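You operate a simulated robot arm through the tools that you are given. There is no shell and no other tool. Be economical: measure what you need, move in short steps, check, and stop when the job is done.

The job below is to be done with a simulated robot arm. You get a single attempt, and the scene is never put back.

JOB
The tape is tight: wind it to its end, rewind it, then play it.
Fine: yellow channel on, its fader up till three or four green lamps show.

The check looks at the end state, three seconds after you hand in, the way a careful person would. Anything else that was tipped, shoved, dropped, spilled or broken makes it a failure.

ROBOT AND FRAMES
A 7-joint arm with a two-finger parallel gripper, hanging from a carriage that runs on a rail from [-1.923, -0.015] to [0.357, 0.003] (x, y) and turns from -5.917 to 6.074 rad about z. Base frame: it is fixed where the carriage stands at the start and does not move with it; the origin is on the floor, on the carriage's upright axis, x ahead of it, y to its left, z up; the surface under the hand at the start is at about z = 0.73. Lengths are in m, angles in rad, forces in N, time in s.
With the tool pointing down near the work surface it reaches from about 0.1 to 0.52 m from the robot's upright axis, wherever it stands. Its first joint turns from -2.897 to 2.897 rad. Places, roughly: balance knob [0.8, -0.5, 0.8]; bass box knob [0.6, -1.6, 1.3]; bass knob [0.8, -0.5, 0.8]; channel switch with the blue stripe [0.7, -0.4, 0.8]; channel switch with the green stripe [0.7, -0.3, 0.8]; channel switch with the grey stripe [0.7, -0.4, 0.8]; channel switch with the red stripe [0.7, -0.2, 0.8]; channel switch with the yellow stripe [0.7, -0.3, 0.8]; deck display [0.4, 0.3, 0.8]; echo knob [0.8, -0.5, 0.8]; gain knob with the blue cap [0.8, -0.4, 0.8]; gain knob with the green cap [0.8, -0.3, 0.8]; gain knob with the grey cap [0.8, -0.4, 0.8]; gain knob with the red cap [0.8, -0.2, 0.8]; gain knob with the yellow cap [0.8, -0.3, 0.8]; mixer [0.8, -0.4, 0.8]. Payload 3.91 kg.
The tool frame sits at the grasp point between the pads (the TCP): z along the fingers, y along the line on which they close. The tips reach 0.03 m beyond it. The gripper opens to 0.11 m. The fingers are 0.02 m wide and 0.01 m thick; the gripper's body (0.048 by 0.112 m) begins 0.055 m behind the TCP.
Orientation is told as [roll, pitch, yaw] about the base's x, y, z axes, in that order, counted from this pose: with the fingers straight down and closing along the base's y, the tool's x points along the base's -x, its y along +y and its z along -z.

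CONTROLS
- The arm moves only by the tool send_rows. Its argument "rows" is a list of rows, each a list of 6 numbers: the shift along the base's x, y, z in m, then the turn, a rotation vector about the base's x, y, z in rad. In form: [[dx, dy, dz, ax, ay, az], ...]. A call has 1 to 10 rows; each row is the pose to reach, as a shift and turn from the pose commanded when the call began. "fingers" is the closure in counts, from 0 (fully open) to 255 (shut), set as the call begins (left out, the last holds). Rows are played at 5 a second. More than 0.05 m and 0.15 rad between two rows, or a gripper value outside its range, and nothing of the call is played. A pose out of reach is approached as far as the arm can. The call stops where the force on the tool passes 90 N (or 10 N more than at its start, if that is more) or the arm is blocked; 0.2 s more then pass. The fingers move at their own pace (about 0.108 m/s each) and stop on an object; they squeeze with about 36 N. The grip force told is the motor's: it shows also when the fingers shut on nothing. Time passes only in rows, and 0.2 s behind the last, so rows that repeat a pose let the fingers close. It gives the time, the measured TCP pose, the force on the tool (base axes), the opening and the grip force at its end, in the units of the frame above (readings bear some noise), with the torque about the TCP (base axes, N m) and any sound that the robot's microphone picked up.
- Cameras (640 x 400 px; columns grow to the right, rows downward): "scene" is now at [0.2566, 0.0052, 1.688]; the picture's right is [0.05, -1.00, 0.00], its down [-0.93, -0.05, -0.36] and it looks along [0.36, 0.02, -0.93] (base axes); focal length 264 px, centre (320, 200). "wrist" rides on the gripper at [0.072, 0.017, -0.103] in the tool frame; the picture's right is [-0.23, 0.97, 0.00], its down [-0.76, -0.18, -0.62] and it looks along [-0.61, -0.14, 0.78] (tool axes); focal length 222 px, centre (320, 200). There is no depth. A picture from a camera that has moved, and an enlarged one, comes with that camera's place and axes in the base frame and with its lens.
- get_image(camera): a new picture of that camera. It takes no simulated time.
- move_column(by): slides the trunk up (or, below 0, down) by that many m; the arm and the scene camera ride with it, the base frame stays. It gives what a move gives, with no picture.
- base_move(legs): drives the robot by 1 to 6 legs, each [ahead, left, turn to the left] in m, m and rad, along the robot's own axes; the way and the turn of a leg run together, so that a leg with both is an arc; at most 1.5 m and 3.142 rad a leg. The arm and the cameras ride along, it lands a little off, and it stops where it bumps. It keeps to its track: a leg is cut to what the track allows. It gives what a move gives.
- aim_head(pan, tilt): turns the head with the scene camera to pan (to the left, within 2.705 rad either way) and tilt (down, from -0.506 to 1.204), counted from straight ahead of the robot. It gives what a move gives.
- inspect(camera, box): a new picture of the part [left, top, right, bottom] of that camera's present view, enlarged. It takes no simulated time.
- hand_in(): hands the job in; it is judged then, once.

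Go step by step. Nothing tells you exact positions but the pictures and the camera data: compare them with the known pose of the tool, close in by small moves and look again before you grip or let go. The budget is 120 turns and 82 pictures, counting those below and the enlarged ones. Unless the task says otherwise, let go and move clear before handing in, and close with one line.

The tools are called after ">>>" as a command line: name --pt "numbers of a row" for each row, then --argument value for the rest, lists and objects as JSON in quotes. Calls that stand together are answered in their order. send_rows: Moves the arm, as the interface text tells. Its arguments: {"type":"object","properties":{"rows":{"type":"array"},"fingers":{"type":"number"}},"required":["rows"]} The other tools are called the same way: move_column (by) slides the trunk up or down; base_move (legs) drives the base; aim_head (pan, tilt) turns the head that bears the scene camera; get_image (camera) takes a picture; inspect (camera, box) takes an enlarged picture of a part of a camera's view; hand_in () hands the job in.

At the start:

```text
time: 0.0
position: [0.5107, 0.1871, 1.085]
ee_rot: [-0.001, -0.001, -0.002]
wrist_force: [0.4, 0.4, -0.4]
torque: [-0.05, 0.04, -0.02]
width: 0.1101
grasp_force: 0.0
trunk travel left (down, up): [-0.394, 0.186]
robot x, y, heading: [0.0018, -0.0029, 0.002]
head pan, tilt: [0.049, 1.201]
```

scene: 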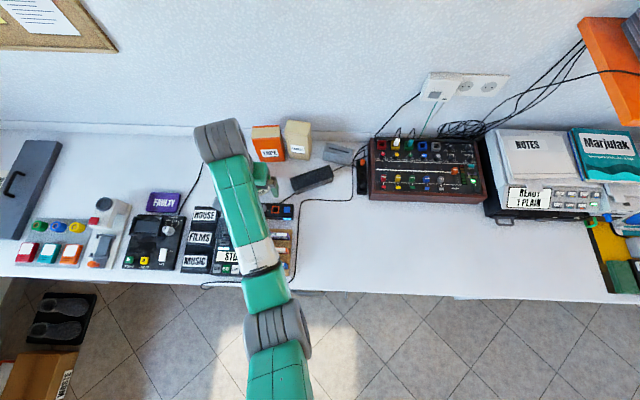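
wrist: 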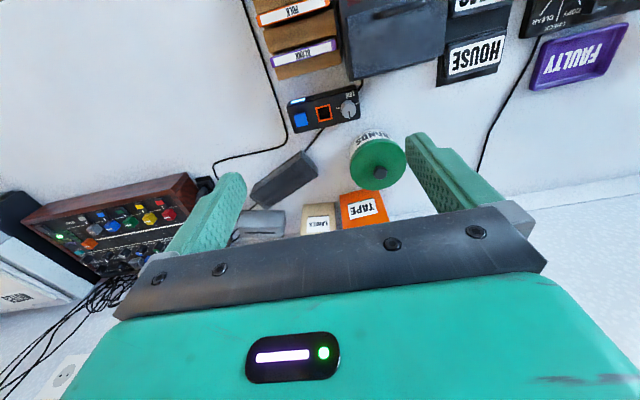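

I see a workbench with a tape deck near the arm, a mixer to the right and cassettes in between. I'll look closer at both areas.

>>> inspect --camera "scene" --box '[100, 180, 310, 300]'

>>> inspect --camera "scene" --box '[350, 120, 500, 220]'

>>> inspect --camera "wrist" --box '[240, 0, 640, 240]'

```text
3.05 times, centred on (205, 240) of scene
camera zoom: at [0.2566, 0.0052, 1.688], right [0.05, -1.0, 0.0], down [-0.93, -0.05, -0.36], along [0.36, 0.02, -0.93], focal length 806 px, centre (670, 78)
```

zoom: 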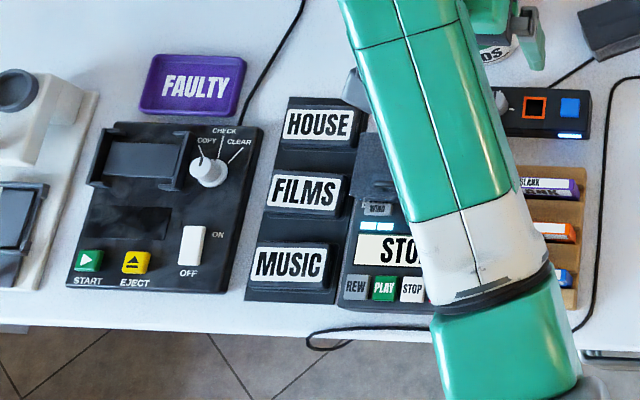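

```text
4.00 times, centred on (425, 170) of scene
camera zoom: at [0.2566, 0.0052, 1.688], right [0.05, -1.0, 0.0], down [-0.93, -0.05, -0.36], along [0.36, 0.02, -0.93], focal length 1058 px, centre (-100, 320)
```

zoom: 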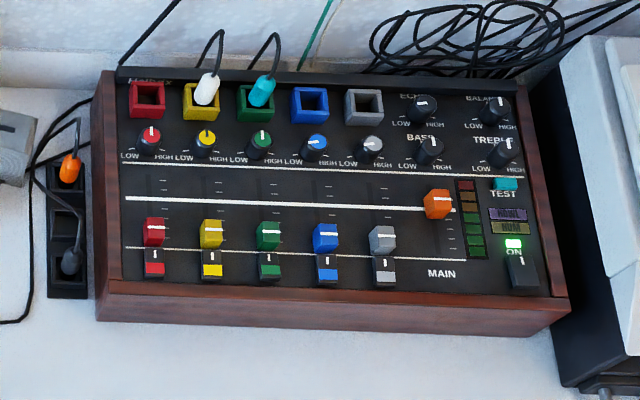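

```text
1.60 times, centred on (440, 120) of wrist
camera zoom: at [0.4388, 0.2041, 1.1886], right [0.23, 0.97, 0.0], down [0.76, -0.18, 0.62], along [0.61, -0.14, -0.78], focal length 355 px, centre (128, 328)
```

zoom: 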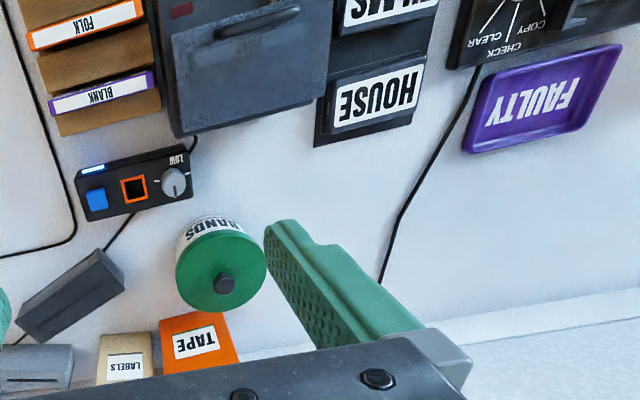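

The arm hides the deck, so I swing the hand to the right, still high up, and look again.

>>> send_rows --pt "0 -0.05 0 0 0 0" --pt "0 -0.1 0 0 0 0" --pt "0 -0.15 0 0 0 0" --pt "0 -0.2 0 0 0 0" --pt "0 -0.25 0 0 0 0" --pt "0 -0.3 0 0 0 0" --pt "0 -0.35 0 0 0 0" --pt "0 -0.4 0 0 0 0" --fingers 255

>>> inspect --camera "scene" --box '[180, 180, 320, 300]'

```text
time: 1.8
position: [0.5143, -0.2144, 1.0852]
ee_rot: [0.0, 0.0, 0.001]
wrist_force: [0.3, 0.7, -0.3]
torque: [-0.05, 0.02, -0.01]
width: 0.0002
grasp_force: 35.3
trunk travel left (down, up): [-0.394, 0.186]
robot x, y, heading: [0.0004, 0.0038, -0.002]
head pan, tilt: [0.049, 1.201]
```

```text
3.33 times, centred on (250, 240) of scene
camera zoom: at [0.2566, 0.0054, 1.688], right [0.05, -1.0, 0.0], down [-0.93, -0.05, -0.36], along [0.36, 0.02, -0.93], focal length 882 px, centre (553, 67)
```

zoom: 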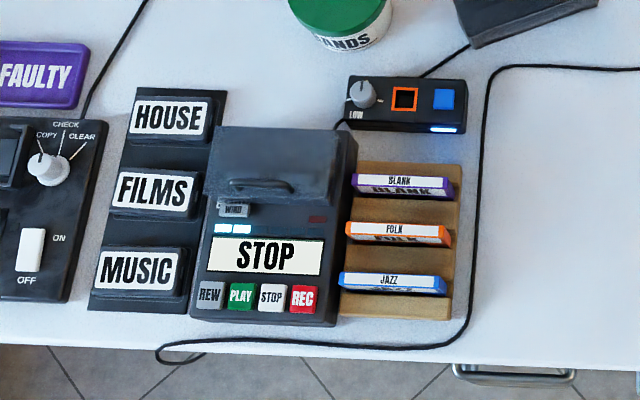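

The deck has REW, PLAY, STOP and REC keys in front, and a smaller WIND key just below the lid. WIND is near the edge of my reach, so I drive ahead a little and bring the hand back over the deck.

>>> base_move --legs '[[0.12, 0, 0]]'

>>> send_rows --pt "-0.03 0.04 0 0 0 0" --pt "-0.07 0.08 0 0 0 0" --pt "-0.1 0.12 0 0 0 0" --pt "-0.13 0.16 0 0 0 0" --pt "-0.16 0.2 0 0 0 0" --pt "-0.18 0.24 0 0 0 0" --pt "-0.2 0.28 0 0 0 0"

>>> send_rows --pt "-0.01 0.04 0 0 0 0" --pt "-0.02 0.08 0 0 0 0" --pt "-0.03 0.12 0 0 0 0" --pt "-0.04 0.16 0 0 0 0" --pt "-0.05 0.2 0 0 0 0" --pt "-0.06 0.24 0 0 0 0" --pt "-0.07 0.28 0 0 0 0"

>>> get_image --camera "wrist"

>>> get_image --camera "scene"

```text
time: 3.0
position: [0.6319, -0.2144, 1.0849]
ee_rot: [0.0, 0.0, -0.002]
wrist_force: [-0.6, 0.6, 0.0]
torque: [-0.04, 0.0, -0.04]
width: 0.0002
grasp_force: 36.4
trunk travel left (down, up): [-0.394, 0.186]
robot x, y, heading: [0.1192, -0.0008, -0.001]
head pan, tilt: [0.049, 1.201]
```

```text
refused: row 2 steps farther than a row can; nothing moved
```

```text
time: 4.6
position: [0.563, 0.0642, 1.0868]
ee_rot: [0.001, -0.002, -0.002]
wrist_force: [0.1, -1.3, -0.2]
torque: [0.02, -0.02, -0.03]
width: 0.0
grasp_force: 35.8
trunk travel left (down, up): [-0.394, 0.186]
robot x, y, heading: [0.1187, 0.0036, -0.005]
head pan, tilt: [0.049, 1.201]
```

```text
75 pictures are left
camera wrist: at [0.4918, 0.0803, 1.191], right [0.23, 0.97, 0.0], down [0.76, -0.18, 0.62], along [0.61, -0.14, -0.78], focal length 222 px, centre (320, 200)
```

wrist: 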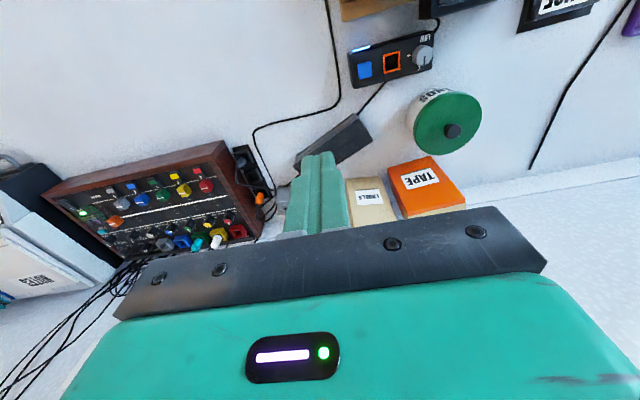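

```text
74 pictures are left
camera scene: at [0.3762, 0.0053, 1.688], right [0.05, -1.0, 0.0], down [-0.93, -0.04, -0.36], along [0.36, 0.02, -0.93], focal length 264 px, centre (320, 200)
```

scene: 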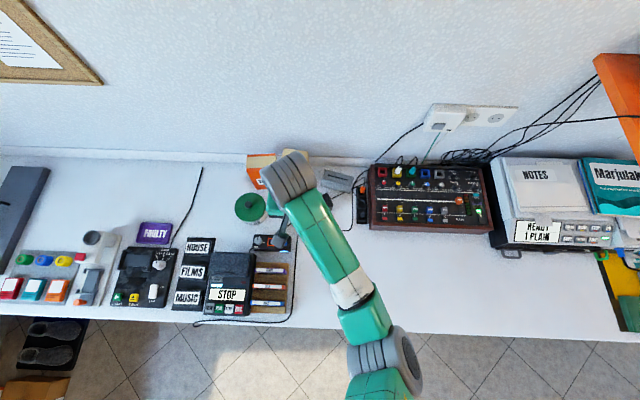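

Next the hand goes above the deck at a moderate height, and I take a second view of the keys to triangulate them.

>>> inspect --camera "scene" --box '[170, 230, 300, 330]'

>>> send_rows --pt "-0.02 0.03 0 0 0 0" --pt "-0.04 0.06 0 0 0 0" --pt "-0.06 0.09 0 0 0 0" --pt "-0.08 0.12 0 0 0 0" --pt "-0.1 0.15 0 0 0 0" --pt "-0.12 0.18 0 0 0 0" --pt "-0.14 0.21 -0.02 0 0 0" --pt "-0.16 0.24 -0.05 0 0 0" --pt "-0.18 0.26 -0.09 0 0 0" --pt "-0.2 0.28 -0.12 0 0 0"

>>> get_image --camera "wrist"

```text
4.00 times, centred on (235, 280) of scene
camera zoom: at [0.3762, 0.0053, 1.688], right [0.05, -1.0, 0.0], down [-0.93, -0.04, -0.36], along [0.36, 0.02, -0.93], focal length 1058 px, centre (660, -120)
```

zoom: 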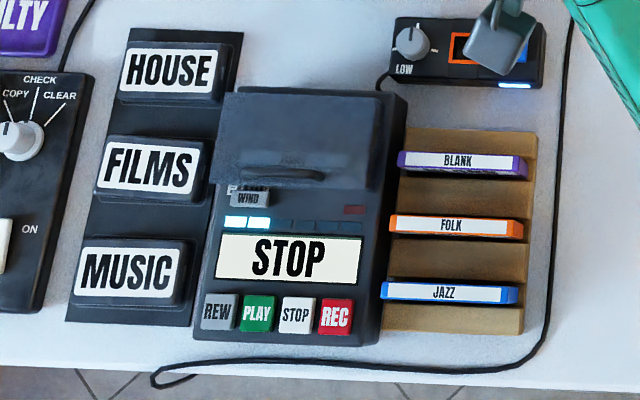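

```text
time: 6.8
position: [0.3617, 0.3468, 0.9648]
ee_rot: [0.0, 0.001, -0.002]
wrist_force: [0.9, 0.0, 0.2]
torque: [0.03, 0.04, 0.0]
width: 0.0001
grasp_force: 36.4
trunk travel left (down, up): [-0.394, 0.186]
robot x, y, heading: [0.1179, -0.0037, -0.003]
head pan, tilt: [0.049, 1.201]
```

```text
72 pictures are left
camera wrist: at [0.2905, 0.363, 1.0686], right [0.23, 0.97, 0.0], down [0.76, -0.18, 0.62], along [0.61, -0.14, -0.78], focal length 222 px, centre (320, 200)
```

wrist: 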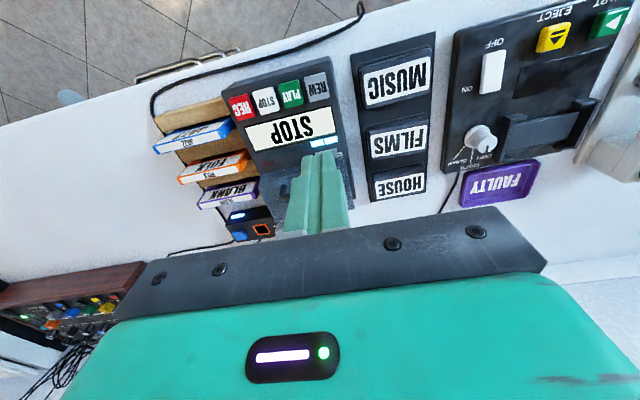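

REW works out at about (0.345, 0.350, 0.79), PLAY at (0.345, 0.320) and WIND at (0.431, 0.344, 0.79). I take a closer look from the wrist for the lid height near WIND.

>>> inspect --camera "wrist" --box '[210, 60, 370, 240]'

```text
2.22 times, centred on (290, 150) of wrist
camera zoom: at [0.2905, 0.363, 1.0686], right [0.23, 0.97, 0.0], down [0.76, -0.18, 0.62], along [0.61, -0.14, -0.78], focal length 494 px, centre (387, 311)
```

zoom: 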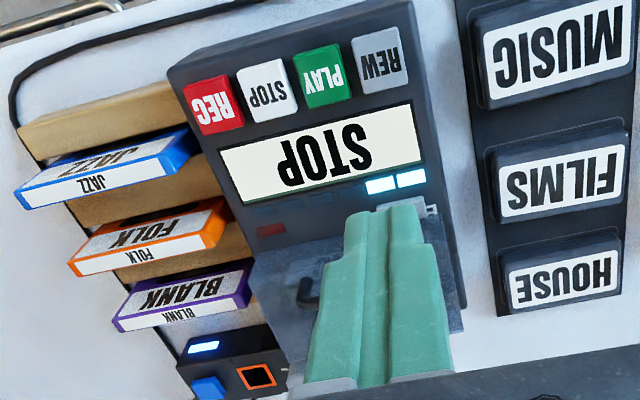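

The hand goes above WIND and down to just over it, then I check with the scene camera.

>>> send_rows --pt "0.03 0 -0.03 0 0 0" --pt "0.064 -0.003 -0.06 0 0 0" --pt "0.064 -0.003 -0.09 0 0 0" --pt "0.064 -0.003 -0.115 0 0 0" --pt "0.064 -0.003 -0.115 0 0 0"

>>> inspect --camera "scene" --box '[170, 230, 300, 330]'

>>> inspect --camera "wrist" --box '[210, 60, 370, 240]'

```text
time: 8.0
position: [0.427, 0.3413, 0.8531]
ee_rot: [0.001, 0.001, -0.002]
wrist_force: [0.3, 0.1, -0.4]
torque: [0.03, -0.01, -0.01]
width: 0.0
grasp_force: 35.7
trunk travel left (down, up): [-0.394, 0.186]
robot x, y, heading: [0.1206, 0.0028, -0.003]
head pan, tilt: [0.049, 1.201]
```

```text
4.00 times, centred on (235, 280) of scene
camera zoom: at [0.3762, 0.0055, 1.688], right [0.05, -1.0, 0.0], down [-0.93, -0.04, -0.36], along [0.36, 0.02, -0.93], focal length 1058 px, centre (660, -120)
```

zoom: 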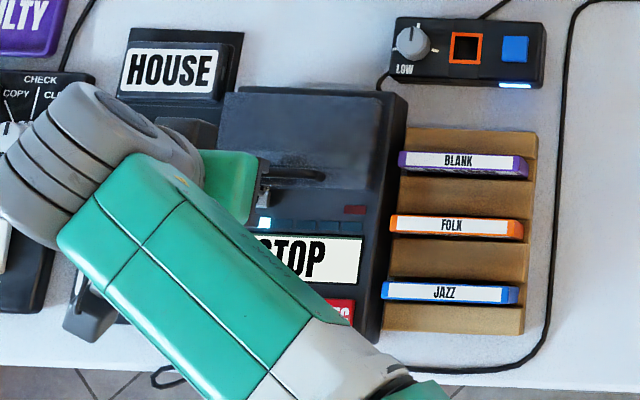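

```text
2.22 times, centred on (290, 150) of wrist
camera zoom: at [0.3556, 0.3579, 0.9559], right [0.23, 0.97, 0.0], down [0.76, -0.18, 0.62], along [0.61, -0.14, -0.78], focal length 494 px, centre (387, 311)
```

zoom: 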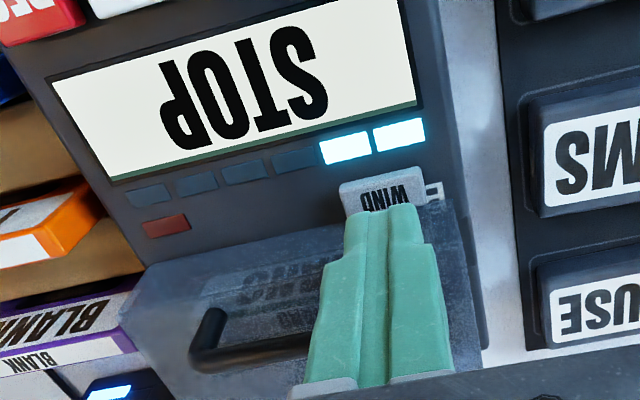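

The fingertips are right over WIND and there is a tape behind the lid. I go down in small steps and watch the force.

>>> send_rows --pt "0.002 0.001 -0.01 0 0 0" --pt "0.002 0.001 -0.02 0 0 0" --pt "0.002 0.001 -0.026 0 0 0"

>>> inspect --camera "wrist" --box '[210, 60, 370, 240]'

```text
time: 8.8
position: [0.4265, 0.3439, 0.8234]
ee_rot: [0.0, 0.0, -0.001]
wrist_force: [-1.3, 0.1, 0.7]
torque: [0.01, -0.03, -0.01]
width: 0.0
grasp_force: 36.6
trunk travel left (down, up): [-0.394, 0.186]
robot x, y, heading: [0.1204, 0.0043, -0.002]
head pan, tilt: [0.049, 1.201]
```

```text
2.22 times, centred on (290, 150) of wrist
camera zoom: at [0.3559, 0.3597, 0.9269], right [0.23, 0.97, 0.0], down [0.76, -0.18, 0.62], along [0.61, -0.14, -0.78], focal length 494 px, centre (387, 311)
```

zoom: 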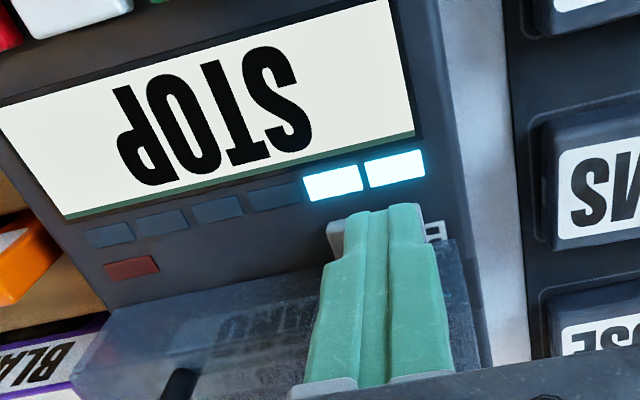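

The tips are almost on the key, so I press down in 3 mm steps.

>>> send_rows --pt "0.001 -0.002 -0.003 0 0 0" --pt "0.001 -0.002 -0.006 0 0 0"

>>> inspect --camera "wrist" --box '[210, 60, 370, 240]'

```text
time: 9.4
position: [0.4266, 0.3431, 0.8209]
ee_rot: [0.002, 0.0, 0.001]
wrist_force: [-19.2, -12.2, 60.3]
torque: [-0.06, -0.65, -0.12]
width: 0.0001
grasp_force: 36.6
trunk travel left (down, up): [-0.394, 0.186]
robot x, y, heading: [0.1196, 0.0009, -0.006]
head pan, tilt: [0.049, 1.201]
heard: click
```

```text
2.22 times, centred on (290, 150) of wrist
camera zoom: at [0.3561, 0.3587, 0.9246], right [0.23, 0.97, 0.0], down [0.76, -0.18, 0.62], along [0.61, -0.14, -0.78], focal length 494 px, centre (387, 311)
```

zoom: 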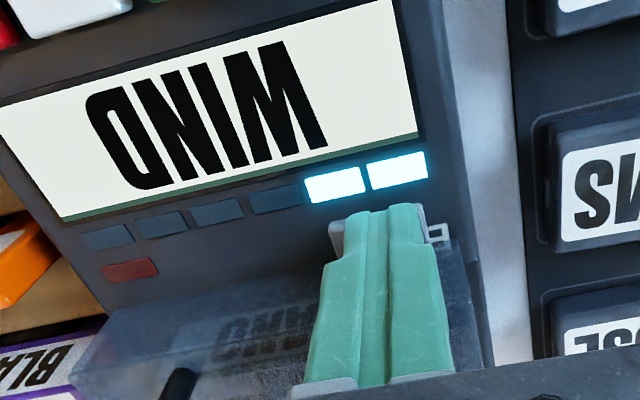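

A click came and the display reads WIND. I lift off, move back over REW and wait for the tape to reach its end.

>>> send_rows --pt "0 0 0.02 0 0 0" --pt "0 0 0.05 0 0 0" --pt "-0.04 0.003 0.06 0 0 0" --pt "-0.083 0.007 0.06 0 0 0" --pt "-0.083 0.007 0.06 0 0 0"

>>> inspect --camera "scene" --box '[170, 230, 300, 330]'

>>> get_image --camera "wrist"

```text
time: 10.6
position: [0.3449, 0.3455, 0.879]
ee_rot: [0.0, -0.001, -0.002]
wrist_force: [-0.3, -0.7, 0.8]
torque: [-0.02, -0.01, 0.03]
width: 0.0
grasp_force: 36.1
trunk travel left (down, up): [-0.394, 0.186]
robot x, y, heading: [0.1162, 0.003, -0.004]
head pan, tilt: [0.049, 1.201]
```

```text
4.00 times, centred on (235, 280) of scene
camera zoom: at [0.3761, 0.0055, 1.688], right [0.05, -1.0, 0.0], down [-0.93, -0.04, -0.36], along [0.36, 0.02, -0.93], focal length 1058 px, centre (660, -120)
```

zoom: 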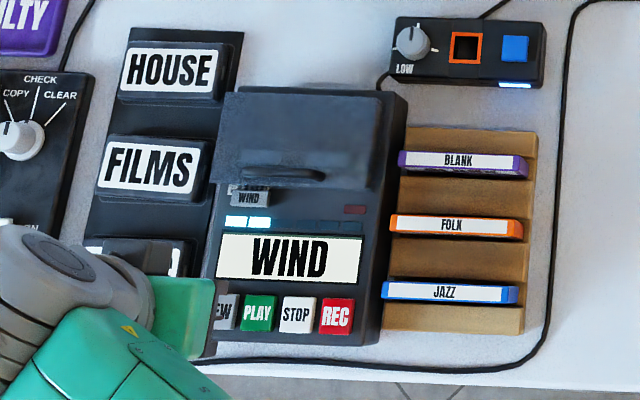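

```text
65 pictures are left
camera wrist: at [0.2741, 0.3618, 0.9816], right [0.23, 0.97, 0.0], down [0.76, -0.18, 0.62], along [0.61, -0.14, -0.78], focal length 222 px, centre (320, 200)
```

wrist: 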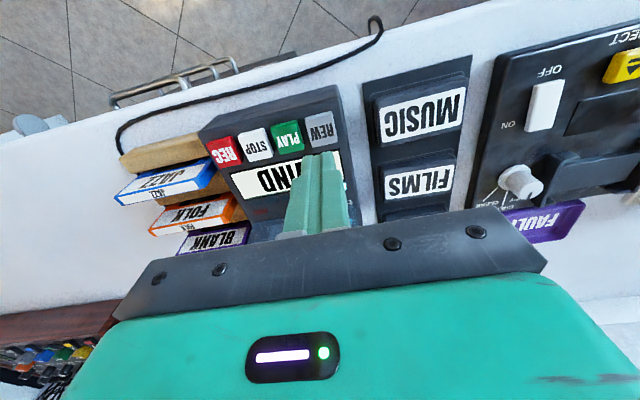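

The lamps seem to count tape position, two lit so far. I wait over REW and watch them.

>>> send_rows --pt "0 0.003 -0.03 0 0 0" --pt "0 0.003 -0.03 0 0 0" --pt "0 0.003 -0.03 0 0 0" --pt "0 0.003 -0.03 0 0 0" --pt "0 0.003 -0.03 0 0 0" --pt "0 0.003 -0.03 0 0 0" --pt "0 0.003 -0.03 0 0 0" --pt "0 0.003 -0.03 0 0 0" --pt "0 0.003 -0.03 0 0 0" --pt "0 0.003 -0.03 0 0 0"

>>> inspect --camera "scene" --box '[170, 230, 300, 330]'

```text
time: 12.8
position: [0.3472, 0.348, 0.8468]
ee_rot: [0.0, -0.001, -0.002]
wrist_force: [0.5, 0.6, -0.4]
torque: [0.0, 0.03, 0.03]
width: 0.0002
grasp_force: 36.0
trunk travel left (down, up): [-0.394, 0.186]
robot x, y, heading: [0.1208, 0.0012, -0.003]
head pan, tilt: [0.049, 1.201]
```

```text
4.00 times, centred on (235, 280) of scene
camera zoom: at [0.3762, 0.0055, 1.688], right [0.05, -1.0, 0.0], down [-0.93, -0.04, -0.36], along [0.36, 0.02, -0.93], focal length 1058 px, centre (660, -120)
```

zoom: 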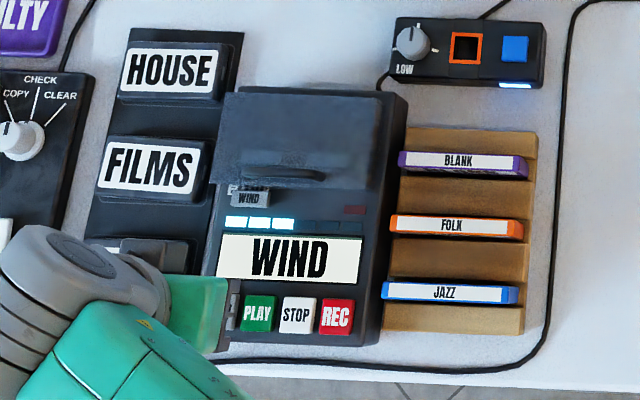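

Three lamps are lit, so the tape is moving along. I wait longer.

>>> send_rows --pt "0 0 0 0 0 0" --pt "0 0 0 0 0 0" --pt "0 0 0 0 0 0" --pt "0 0 0 0 0 0" --pt "0 0 0 0 0 0" --pt "0 0 0 0 0 0" --pt "0 0 0 0 0 0" --pt "0 0 0 0 0 0" --pt "0 0 0 0 0 0" --pt "0 0 0 0 0 0"

>>> send_rows --pt "0 0 0 0 0 0" --pt "0 0 0 0 0 0" --pt "0 0 0 0 0 0" --pt "0 0 0 0 0 0" --pt "0 0 0 0 0 0" --pt "0 0 0 0 0 0" --pt "0 0 0 0 0 0" --pt "0 0 0 0 0 0" --pt "0 0 0 0 0 0" --pt "0 0 0 0 0 0"

>>> send_rows --pt "0 0 0 0 0 0" --pt "0 0 0 0 0 0" --pt "0 0 0 0 0 0" --pt "0 0 0 0 0 0" --pt "0 0 0 0 0 0" --pt "0 0 0 0 0 0" --pt "0 0 0 0 0 0" --pt "0 0 0 0 0 0" --pt "0 0 0 0 0 0" --pt "0 0 0 0 0 0"

>>> inspect --camera "scene" --box '[170, 230, 300, 330]'

```text
time: 15.0
position: [0.3463, 0.349, 0.8465]
ee_rot: [0.001, 0.0, -0.001]
wrist_force: [0.5, -0.8, -0.7]
torque: [-0.01, 0.0, 0.0]
width: 0.0
grasp_force: 36.4
trunk travel left (down, up): [-0.394, 0.186]
robot x, y, heading: [0.1183, 0.0016, -0.002]
head pan, tilt: [0.049, 1.201]
```

```text
time: 17.2
position: [0.3461, 0.349, 0.8465]
ee_rot: [0.001, 0.001, -0.002]
wrist_force: [0.7, -0.4, -0.5]
torque: [0.0, -0.01, 0.04]
width: 0.0001
grasp_force: 35.7
trunk travel left (down, up): [-0.394, 0.186]
robot x, y, heading: [0.1182, -0.0022, -0.005]
head pan, tilt: [0.049, 1.201]
```

```text
time: 19.4
position: [0.3464, 0.3485, 0.845]
ee_rot: [0.001, -0.001, -0.001]
wrist_force: [-0.8, 0.1, -0.1]
torque: [-0.01, -0.01, -0.02]
width: 0.0
grasp_force: 36.6
trunk travel left (down, up): [-0.394, 0.186]
robot x, y, heading: [0.12, 0.0041, 0.0]
head pan, tilt: [0.049, 1.201]
```

```text
4.00 times, centred on (235, 280) of scene
camera zoom: at [0.3762, 0.0055, 1.688], right [0.05, -1.0, 0.0], down [-0.93, -0.04, -0.36], along [0.36, 0.02, -0.93], focal length 1058 px, centre (660, -120)
```

zoom: 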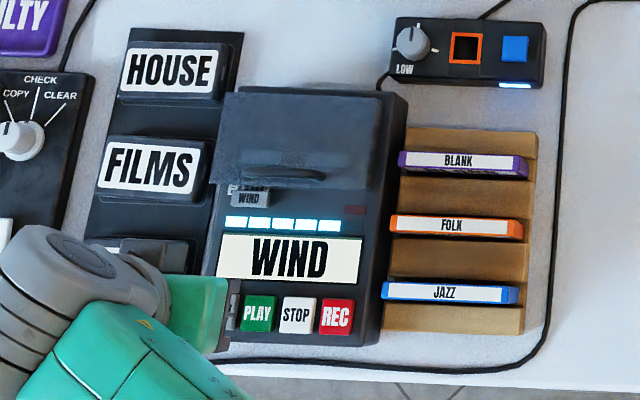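

Five lamps are lit and it still says WIND. I wait some more.

>>> send_rows --pt "0 0 0 0 0 0" --pt "0 0 0 0 0 0" --pt "0 0 0 0 0 0" --pt "0 0 0 0 0 0" --pt "0 0 0 0 0 0" --pt "0 0 0 0 0 0" --pt "0 0 0 0 0 0" --pt "0 0 0 0 0 0" --pt "0 0 0 0 0 0" --pt "0 0 0 0 0 0"

>>> send_rows --pt "0 0 0 0 0 0" --pt "0 0 0 0 0 0" --pt "0 0 0 0 0 0" --pt "0 0 0 0 0 0" --pt "0 0 0 0 0 0" --pt "0 0 0 0 0 0" --pt "0 0 0 0 0 0" --pt "0 0 0 0 0 0" --pt "0 0 0 0 0 0" --pt "0 0 0 0 0 0"

>>> inspect --camera "scene" --box '[170, 230, 300, 330]'

```text
time: 21.6
position: [0.3477, 0.3496, 0.8475]
ee_rot: [-0.001, 0.002, -0.002]
wrist_force: [-0.3, -0.3, 0.5]
torque: [-0.01, -0.02, -0.02]
width: 0.0
grasp_force: 36.2
trunk travel left (down, up): [-0.394, 0.186]
robot x, y, heading: [0.1225, -0.0008, 0.0]
head pan, tilt: [0.049, 1.201]
```

```text
time: 23.8
position: [0.3468, 0.3491, 0.8474]
ee_rot: [0.0, -0.001, -0.001]
wrist_force: [0.3, -0.5, 0.6]
torque: [-0.01, 0.02, -0.01]
width: 0.0
grasp_force: 35.9
trunk travel left (down, up): [-0.394, 0.186]
robot x, y, heading: [0.1185, -0.0007, -0.002]
head pan, tilt: [0.049, 1.201]
```

```text
4.00 times, centred on (235, 280) of scene
camera zoom: at [0.3762, 0.0055, 1.688], right [0.05, -1.0, 0.0], down [-0.93, -0.04, -0.36], along [0.36, 0.02, -0.93], focal length 1058 px, centre (660, -120)
```

zoom: 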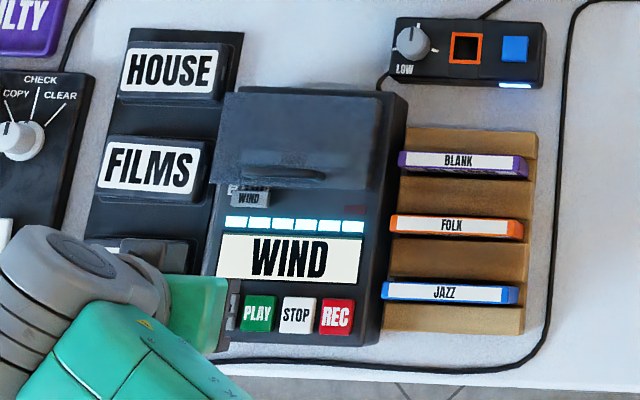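

All six lamps are lit, but the display still says WIND. I wait for it to stop.

>>> send_rows --pt "0 0 0 0 0 0" --pt "0 0 0 0 0 0" --pt "0 0 0 0 0 0" --pt "0 0 0 0 0 0" --pt "0 0 0 0 0 0" --pt "0 0 0 0 0 0" --pt "0 0 0 0 0 0" --pt "0 0 0 0 0 0" --pt "0 0 0 0 0 0" --pt "0 0 0 0 0 0"

>>> inspect --camera "scene" --box '[170, 230, 300, 330]'

```text
time: 26.0
position: [0.3466, 0.3472, 0.8472]
ee_rot: [-0.001, 0.001, -0.003]
wrist_force: [-0.6, -0.1, 0.7]
torque: [0.04, 0.0, -0.02]
width: 0.0
grasp_force: 35.7
trunk travel left (down, up): [-0.394, 0.186]
robot x, y, heading: [0.1167, 0.0009, -0.005]
head pan, tilt: [0.049, 1.201]
```

```text
4.00 times, centred on (235, 280) of scene
camera zoom: at [0.3762, 0.0055, 1.688], right [0.05, -1.0, 0.0], down [-0.93, -0.04, -0.36], along [0.36, 0.02, -0.93], focal length 1058 px, centre (660, -120)
```

zoom: 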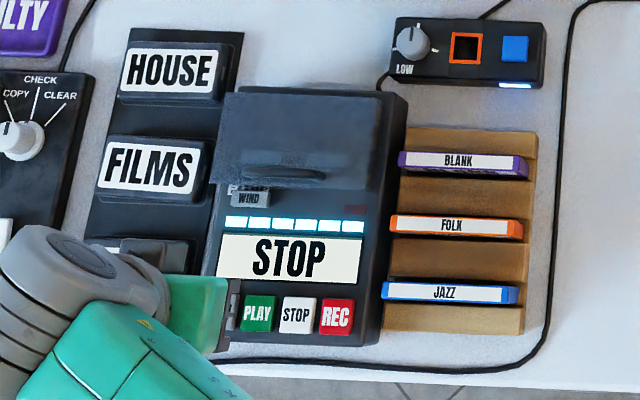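

The tape has reached its end and the deck shows STOP. I press REW now, going down gently.

>>> send_rows --pt "-0.001 0.001 -0.012 0 0 0" --pt "-0.001 0.001 -0.02 0 0 0" --pt "-0.001 0.001 -0.024 0 0 0"

```text
time: 26.8
position: [0.3465, 0.3524, 0.8239]
ee_rot: [0.0, 0.001, -0.001]
wrist_force: [-0.6, 0.2, 1.2]
torque: [-0.02, 0.01, 0.01]
width: 0.0
grasp_force: 36.5
trunk travel left (down, up): [-0.394, 0.186]
robot x, y, heading: [0.1183, 0.0018, -0.005]
head pan, tilt: [0.049, 1.201]
heard: click
```

A click came already. I lift a little and check.

>>> send_rows --pt "0 0 0.025 0 0 0" --pt "0 -0.03 0.025 0 0 0" --pt "0 -0.03 0.025 0 0 0"

>>> inspect --camera "scene" --box '[170, 230, 300, 330]'

>>> get_image --camera "wrist"

```text
time: 27.6
position: [0.3444, 0.3215, 0.8457]
ee_rot: [0.001, 0.001, -0.001]
wrist_force: [0.7, -0.4, -0.3]
torque: [0.01, -0.01, 0.01]
width: 0.0
grasp_force: 35.6
trunk travel left (down, up): [-0.394, 0.186]
robot x, y, heading: [0.1217, 0.0019, 0.001]
head pan, tilt: [0.049, 1.201]
```

```text
4.00 times, centred on (235, 280) of scene
camera zoom: at [0.3762, 0.0054, 1.688], right [0.05, -1.0, 0.0], down [-0.93, -0.04, -0.36], along [0.36, 0.02, -0.93], focal length 1058 px, centre (660, -120)
```

zoom: 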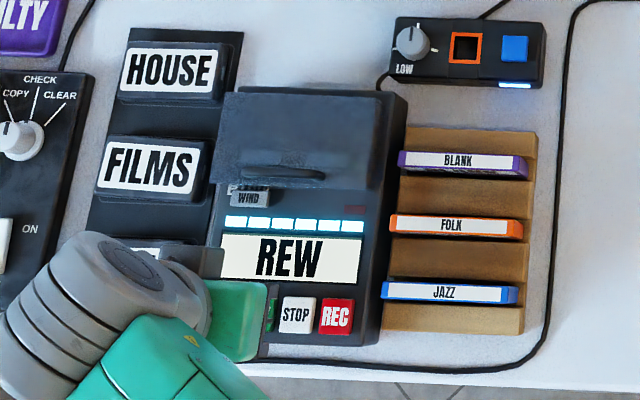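

```text
59 pictures are left
camera wrist: at [0.2731, 0.3383, 0.9509], right [0.23, 0.97, 0.0], down [0.76, -0.18, 0.62], along [0.61, -0.14, -0.78], focal length 222 px, centre (320, 200)
```

wrist: 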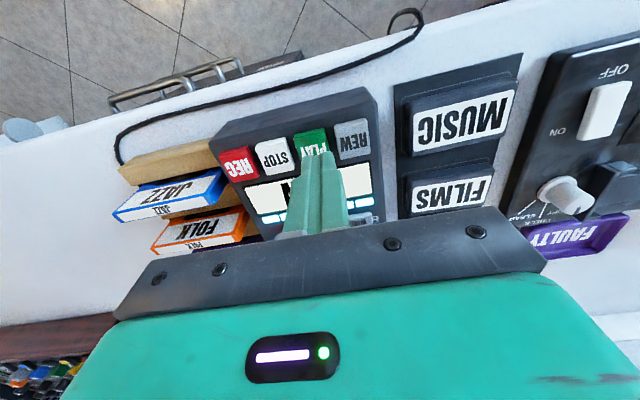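

It is rewinding, and I am over PLAY. I wait for the rewind to finish.

>>> send_rows --pt "0 0 0 0 0 0" --pt "0 0 0 0 0 0" --pt "0 0 0 0 0 0" --pt "0 0 0 0 0 0" --pt "0 0 0 0 0 0" --pt "0 0 0 0 0 0" --pt "0 0 0 0 0 0" --pt "0 0 0 0 0 0" --pt "0 0 0 0 0 0" --pt "0 0 0 0 0 0"

>>> send_rows --pt "0 0 0 0 0 0" --pt "0 0 0 0 0 0" --pt "0 0 0 0 0 0" --pt "0 0 0 0 0 0" --pt "0 0 0 0 0 0" --pt "0 0 0 0 0 0" --pt "0 0 0 0 0 0" --pt "0 0 0 0 0 0" --pt "0 0 0 0 0 0" --pt "0 0 0 0 0 0"

>>> send_rows --pt "0 0 0 0 0 0" --pt "0 0 0 0 0 0" --pt "0 0 0 0 0 0" --pt "0 0 0 0 0 0" --pt "0 0 0 0 0 0" --pt "0 0 0 0 0 0" --pt "0 0 0 0 0 0" --pt "0 0 0 0 0 0" --pt "0 0 0 0 0 0" --pt "0 0 0 0 0 0"

>>> send_rows --pt "0 0 0 0 0 0" --pt "0 0 0 0 0 0" --pt "0 0 0 0 0 0" --pt "0 0 0 0 0 0" --pt "0 0 0 0 0 0" --pt "0 0 0 0 0 0" --pt "0 0 0 0 0 0" --pt "0 0 0 0 0 0" --pt "0 0 0 0 0 0" --pt "0 0 0 0 0 0"

>>> send_rows --pt "0 0 0 0 0 0" --pt "0 0 0 0 0 0" --pt "0 0 0 0 0 0" --pt "0 0 0 0 0 0" --pt "0 0 0 0 0 0" --pt "0 0 0 0 0 0" --pt "0 0 0 0 0 0" --pt "0 0 0 0 0 0" --pt "0 0 0 0 0 0" --pt "0 0 0 0 0 0"

>>> send_rows --pt "0 0 0 0 0 0" --pt "0 0 0 0 0 0" --pt "0 0 0 0 0 0" --pt "0 0 0 0 0 0" --pt "0 0 0 0 0 0" --pt "0 0 0 0 0 0" --pt "0 0 0 0 0 0" --pt "0 0 0 0 0 0" --pt "0 0 0 0 0 0" --pt "0 0 0 0 0 0"

>>> inspect --camera "scene" --box '[170, 230, 300, 330]'

```text
time: 29.8
position: [0.3441, 0.3219, 0.8478]
ee_rot: [0.0, 0.001, -0.001]
wrist_force: [0.0, 0.5, 0.2]
torque: [0.0, 0.02, 0.0]
width: 0.0001
grasp_force: 36.0
trunk travel left (down, up): [-0.394, 0.186]
robot x, y, heading: [0.123, 0.0015, -0.002]
head pan, tilt: [0.049, 1.201]
```

```text
time: 32.0
position: [0.3447, 0.3221, 0.8484]
ee_rot: [-0.002, -0.001, -0.001]
wrist_force: [0.0, 0.7, 0.2]
torque: [-0.01, 0.06, -0.02]
width: 0.0
grasp_force: 36.3
trunk travel left (down, up): [-0.394, 0.186]
robot x, y, heading: [0.1189, -0.0007, 0.001]
head pan, tilt: [0.049, 1.201]
```

```text
time: 34.2
position: [0.3445, 0.323, 0.8469]
ee_rot: [-0.001, 0.0, -0.001]
wrist_force: [-0.7, -0.8, -0.5]
torque: [0.02, -0.04, -0.01]
width: 0.0
grasp_force: 36.3
trunk travel left (down, up): [-0.394, 0.186]
robot x, y, heading: [0.1185, 0.0016, -0.003]
head pan, tilt: [0.049, 1.201]
```

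```text
time: 36.4
position: [0.344, 0.3222, 0.8478]
ee_rot: [0.001, -0.001, -0.003]
wrist_force: [-0.1, -0.3, -0.2]
torque: [-0.03, 0.0, 0.0]
width: 0.0
grasp_force: 36.3
trunk travel left (down, up): [-0.394, 0.186]
robot x, y, heading: [0.1204, 0.0009, 0.006]
head pan, tilt: [0.049, 1.201]
```

```text
time: 38.6
position: [0.3445, 0.3225, 0.8477]
ee_rot: [-0.002, 0.0, -0.001]
wrist_force: [0.4, -0.3, -1.4]
torque: [-0.02, 0.02, 0.02]
width: 0.0
grasp_force: 35.6
trunk travel left (down, up): [-0.394, 0.186]
robot x, y, heading: [0.1182, 0.0036, -0.005]
head pan, tilt: [0.049, 1.201]
```

```text
time: 40.8
position: [0.3446, 0.3222, 0.8466]
ee_rot: [0.002, 0.001, -0.002]
wrist_force: [0.4, -0.1, -0.3]
torque: [0.0, 0.02, -0.01]
width: 0.0
grasp_force: 35.9
trunk travel left (down, up): [-0.394, 0.186]
robot x, y, heading: [0.1196, 0.0012, 0.002]
head pan, tilt: [0.049, 1.201]
```

```text
4.00 times, centred on (235, 280) of scene
camera zoom: at [0.3762, 0.0055, 1.688], right [0.05, -1.0, 0.0], down [-0.93, -0.04, -0.36], along [0.36, 0.02, -0.93], focal length 1058 px, centre (660, -120)
```

zoom: 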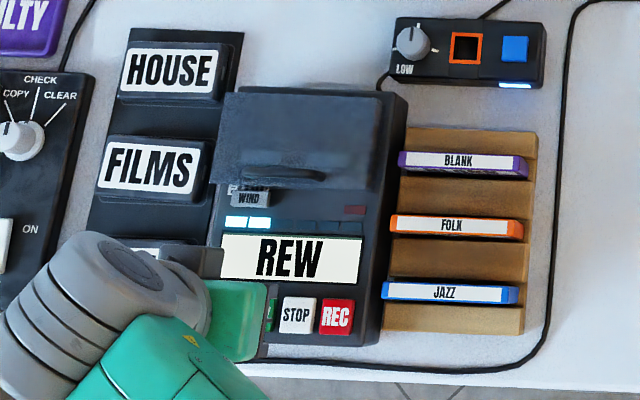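

Two lamps remain lit. I wait roughly eight seconds more.

>>> send_rows --pt "0 0 0 0 0 0" --pt "0 0 0 0 0 0" --pt "0 0 0 0 0 0" --pt "0 0 0 0 0 0" --pt "0 0 0 0 0 0" --pt "0 0 0 0 0 0" --pt "0 0 0 0 0 0" --pt "0 0 0 0 0 0" --pt "0 0 0 0 0 0" --pt "0 0 0 0 0 0"

>>> send_rows --pt "0 0 0 0 0 0" --pt "0 0 0 0 0 0" --pt "0 0 0 0 0 0" --pt "0 0 0 0 0 0" --pt "0 0 0 0 0 0" --pt "0 0 0 0 0 0" --pt "0 0 0 0 0 0" --pt "0 0 0 0 0 0" --pt "0 0 0 0 0 0" --pt "0 0 0 0 0 0"

>>> send_rows --pt "0 0 0 0 0 0" --pt "0 0 0 0 0 0" --pt "0 0 0 0 0 0" --pt "0 0 0 0 0 0" --pt "0 0 0 0 0 0" --pt "0 0 0 0 0 0" --pt "0 0 0 0 0 0" --pt "0 0 0 0 0 0" --pt "0 0 0 0 0 0" --pt "0 0 0 0 0 0"

>>> send_rows --pt "0 0 0 0 0 0" --pt "0 0 0 0 0 0" --pt "0 0 0 0 0 0" --pt "0 0 0 0 0 0" --pt "0 0 0 0 0 0" --pt "0 0 0 0 0 0" --pt "0 0 0 0 0 0" --pt "0 0 0 0 0 0" --pt "0 0 0 0 0 0" --pt "0 0 0 0 0 0"

>>> inspect --camera "scene" --box '[170, 230, 300, 330]'

```text
time: 43.0
position: [0.3433, 0.3222, 0.8478]
ee_rot: [-0.001, -0.001, -0.002]
wrist_force: [-1.0, 0.1, 0.1]
torque: [0.01, 0.01, -0.04]
width: 0.0
grasp_force: 35.5
trunk travel left (down, up): [-0.394, 0.186]
robot x, y, heading: [0.1196, 0.0006, -0.006]
head pan, tilt: [0.049, 1.201]
```

```text
time: 45.2
position: [0.3446, 0.3223, 0.8487]
ee_rot: [0.0, 0.0, -0.003]
wrist_force: [0.2, 0.0, -0.2]
torque: [0.0, 0.03, 0.0]
width: 0.0
grasp_force: 35.8
trunk travel left (down, up): [-0.394, 0.186]
robot x, y, heading: [0.1168, -0.0012, 0.001]
head pan, tilt: [0.049, 1.201]
```

```text
time: 47.4
position: [0.344, 0.3212, 0.8472]
ee_rot: [0.001, 0.0, -0.001]
wrist_force: [-0.1, -0.1, -0.1]
torque: [0.0, -0.05, -0.01]
width: 0.0
grasp_force: 36.5
trunk travel left (down, up): [-0.394, 0.186]
robot x, y, heading: [0.1219, 0.0014, -0.004]
head pan, tilt: [0.049, 1.201]
```

```text
time: 49.6
position: [0.3452, 0.3218, 0.8478]
ee_rot: [0.0, -0.001, -0.003]
wrist_force: [-0.1, 0.5, -0.6]
torque: [0.02, 0.02, 0.02]
width: 0.0
grasp_force: 36.5
trunk travel left (down, up): [-0.394, 0.186]
robot x, y, heading: [0.1202, -0.0013, 0.001]
head pan, tilt: [0.049, 1.201]
```

```text
4.00 times, centred on (235, 280) of scene
camera zoom: at [0.3762, 0.0055, 1.688], right [0.05, -1.0, 0.0], down [-0.93, -0.04, -0.36], along [0.36, 0.02, -0.93], focal length 1058 px, centre (660, -120)
```

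zoom: 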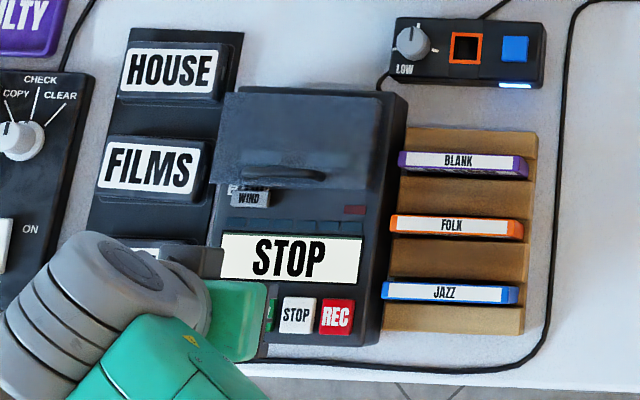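

The tape is fully rewound and the deck shows STOP. I press PLAY just as I pressed REW.

>>> send_rows --pt "0 -0.002 -0.012 0 0 0" --pt "0 -0.002 -0.02 0 0 0" --pt "0 -0.002 -0.025 0 0 0"

>>> send_rows --pt "0 0 0.03 0 0 0" --pt "0 0 0.07 0 0 0" --pt "0 -0.03 0.1 0 0 0" --pt "0 -0.06 0.13 0 0 0" --pt "0.02 -0.1 0.15 0 0 0" --pt "0.04 -0.14 0.16 0 0 0"

>>> get_image --camera "scene"

```text
time: 50.4
position: [0.3454, 0.3196, 0.8235]
ee_rot: [-0.002, -0.001, -0.001]
wrist_force: [0.2, 0.0, 0.9]
torque: [-0.01, -0.01, -0.02]
width: 0.0
grasp_force: 35.6
trunk travel left (down, up): [-0.394, 0.186]
robot x, y, heading: [0.1181, 0.0011, -0.004]
head pan, tilt: [0.049, 1.201]
```

```text
time: 51.8
position: [0.389, 0.1822, 0.9879]
ee_rot: [0.0, -0.001, 0.0]
wrist_force: [-0.2, 0.4, 0.3]
torque: [0.0, -0.01, 0.03]
width: 0.0
grasp_force: 36.5
trunk travel left (down, up): [-0.394, 0.186]
robot x, y, heading: [0.1192, 0.0006, -0.001]
head pan, tilt: [0.049, 1.201]
```

```text
56 pictures are left
camera scene: at [0.3762, 0.0057, 1.688], right [0.05, -1.0, 0.0], down [-0.93, -0.04, -0.36], along [0.36, 0.02, -0.93], focal length 264 px, centre (320, 200)
```

scene: 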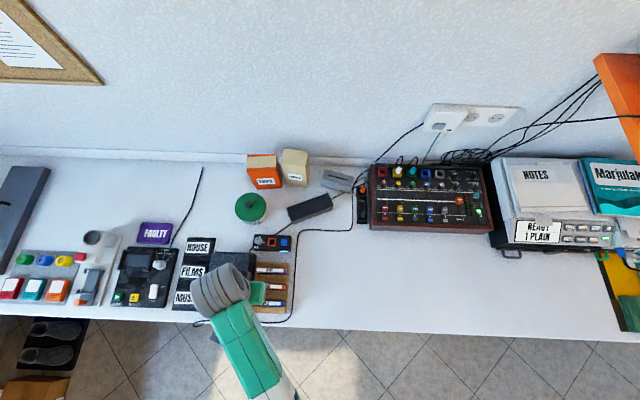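

There was no click on PLAY, so I go back and press a few millimetres deeper.

>>> send_rows --pt "-0.02 0.04 -0.02 0 0 0" --pt "-0.04 0.08 -0.04 0 0 0" --pt "-0.044 0.11 -0.07 0 0 0" --pt "-0.044 0.138 -0.1 0 0 0" --pt "-0.044 0.138 -0.14 0 0 0" --pt "-0.044 0.138 -0.158 0 0 0" --pt "-0.044 0.138 -0.163 0 0 0" --pt "-0.044 0.138 -0.166 0 0 0"

>>> inspect --camera "scene" --box '[170, 230, 300, 330]'

```text
time: 53.6
position: [0.3405, 0.3186, 0.8178]
ee_rot: [0.002, 0.0, -0.003]
wrist_force: [-3.8, -2.5, 17.6]
torque: [-0.11, 0.12, -0.02]
width: 0.0
grasp_force: 35.7
trunk travel left (down, up): [-0.394, 0.186]
robot x, y, heading: [0.119, 0.0011, -0.008]
head pan, tilt: [0.049, 1.201]
heard: click
```

```text
4.00 times, centred on (235, 280) of scene
camera zoom: at [0.376, 0.0056, 1.6883], right [0.05, -1.0, 0.0], down [-0.93, -0.04, -0.36], along [0.36, 0.02, -0.93], focal length 1058 px, centre (660, -120)
```

zoom: 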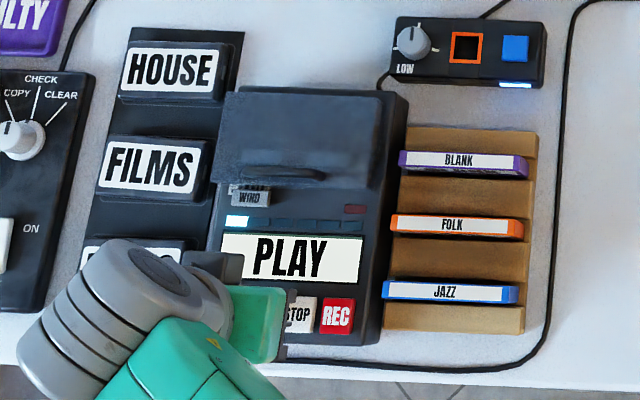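

The deck shows PLAY. I lift off, swing the arm clear, and drive ahead toward the mixer.

>>> send_rows --pt "0 0 0.04 0 0 0" --pt "0 0 0.08 0 0 0" --pt "0 -0.03 0.12 0 0 0" --pt "0.02 -0.06 0.15 0 0 0" --pt "0.04 -0.1 0.17 0 0 0" --pt "0.06 -0.14 0.18 0 0 0" --pt "0.07 -0.18 0.2 0 0 0" --pt "0.08 -0.22 0.22 0 0 0" --pt "0.09 -0.26 0.23 0 0 0" --pt "0.1 -0.3 0.24 0 0 0"

>>> send_rows --pt "0.0 -0.04 0.0 0 0 0" --pt "0.0 -0.08 0.0 0 0 0" --pt "0.0 -0.12 0.0 0 0 0" --pt "0.0 -0.16 0 0 0 0" --pt "0.0 -0.2 0 0 0 0"

>>> base_move --legs '[[0.2, 0, 0]]'

>>> get_image --camera "scene"

>>> get_image --camera "wrist"

```text
time: 55.8
position: [0.4406, 0.0309, 1.0564]
ee_rot: [-0.003, 0.0, 0.03]
wrist_force: [1.2, -10.1, -0.2]
torque: [0.89, 0.11, 0.0]
width: 0.0
grasp_force: 36.2
out of reach, approached as far as the arm can: row 8
trunk travel left (down, up): [-0.394, 0.186]
robot x, y, heading: [0.1173, -0.0016, -0.002]
head pan, tilt: [0.049, 1.201]
```

```text
time: 57.0
position: [0.4431, -0.1782, 1.0574]
ee_rot: [0.001, 0.0, -0.001]
wrist_force: [-0.4, 0.4, -0.2]
torque: [-0.03, 0.03, -0.04]
width: 0.0001
grasp_force: 35.9
trunk travel left (down, up): [-0.394, 0.186]
robot x, y, heading: [0.1231, 0.0015, -0.002]
head pan, tilt: [0.049, 1.201]
```

```text
time: 58.6
position: [0.6454, -0.1771, 1.0562]
ee_rot: [-0.001, -0.001, -0.004]
wrist_force: [0.2, 0.0, 1.3]
torque: [0.02, -0.02, 0.03]
width: 0.0001
grasp_force: 35.7
trunk travel left (down, up): [-0.394, 0.186]
robot x, y, heading: [0.325, 0.0017, -0.004]
head pan, tilt: [0.049, 1.201]
```

```text
54 pictures are left
camera scene: at [0.5785, 0.0065, 1.688], right [0.04, -1.0, 0.0], down [-0.93, -0.04, -0.36], along [0.36, 0.02, -0.93], focal length 264 px, centre (320, 200)
```

scene: 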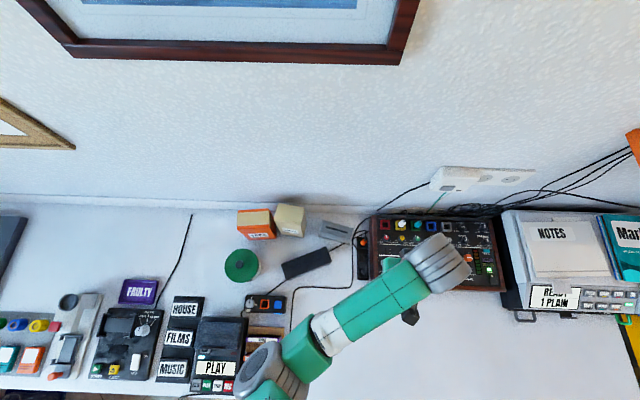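

```text
53 pictures are left
camera wrist: at [0.5734, -0.1605, 1.1598], right [0.23, 0.97, 0.0], down [0.76, -0.18, 0.62], along [0.61, -0.14, -0.78], focal length 222 px, centre (320, 200)
```

wrist: 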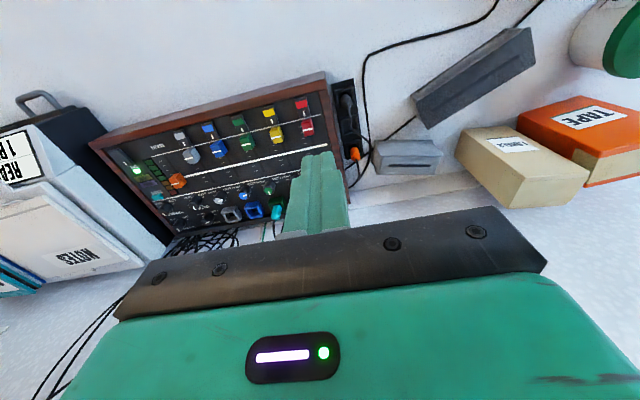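

The deck still plays and the mixer is in the wrist view. I enlarge it to read the switch and fader shapes.

>>> inspect --camera "wrist" --box '[90, 80, 330, 230]'

>>> inspect --camera "wrist" --box '[170, 90, 330, 190]'

```text
2.67 times, centred on (210, 155) of wrist
camera zoom: at [0.5734, -0.1605, 1.1598], right [0.23, 0.97, 0.0], down [0.76, -0.18, 0.62], along [0.61, -0.14, -0.78], focal length 592 px, centre (613, 320)
```

zoom: 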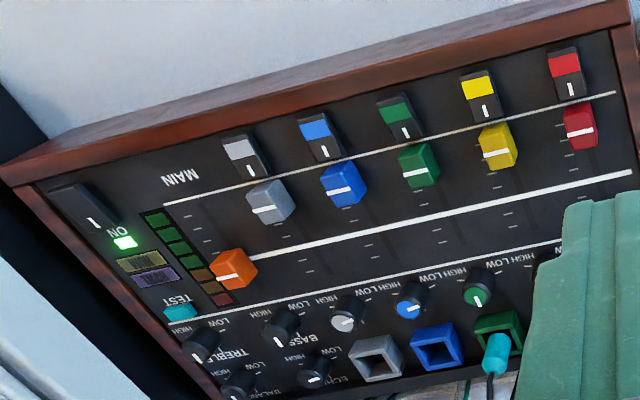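

```text
4.00 times, centred on (250, 140) of wrist
camera zoom: at [0.5734, -0.1605, 1.1598], right [0.23, 0.97, 0.0], down [0.76, -0.18, 0.62], along [0.61, -0.14, -0.78], focal length 888 px, centre (600, 440)
```

zoom: 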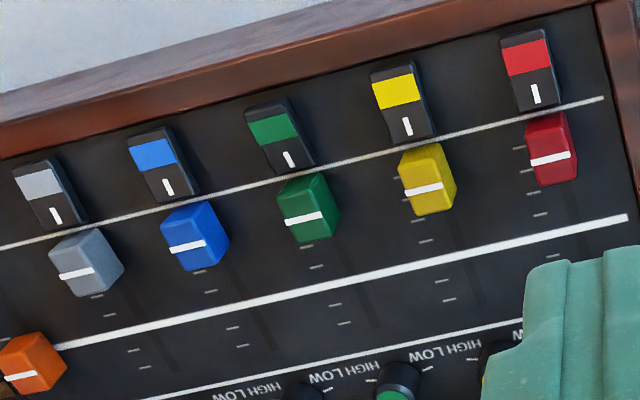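

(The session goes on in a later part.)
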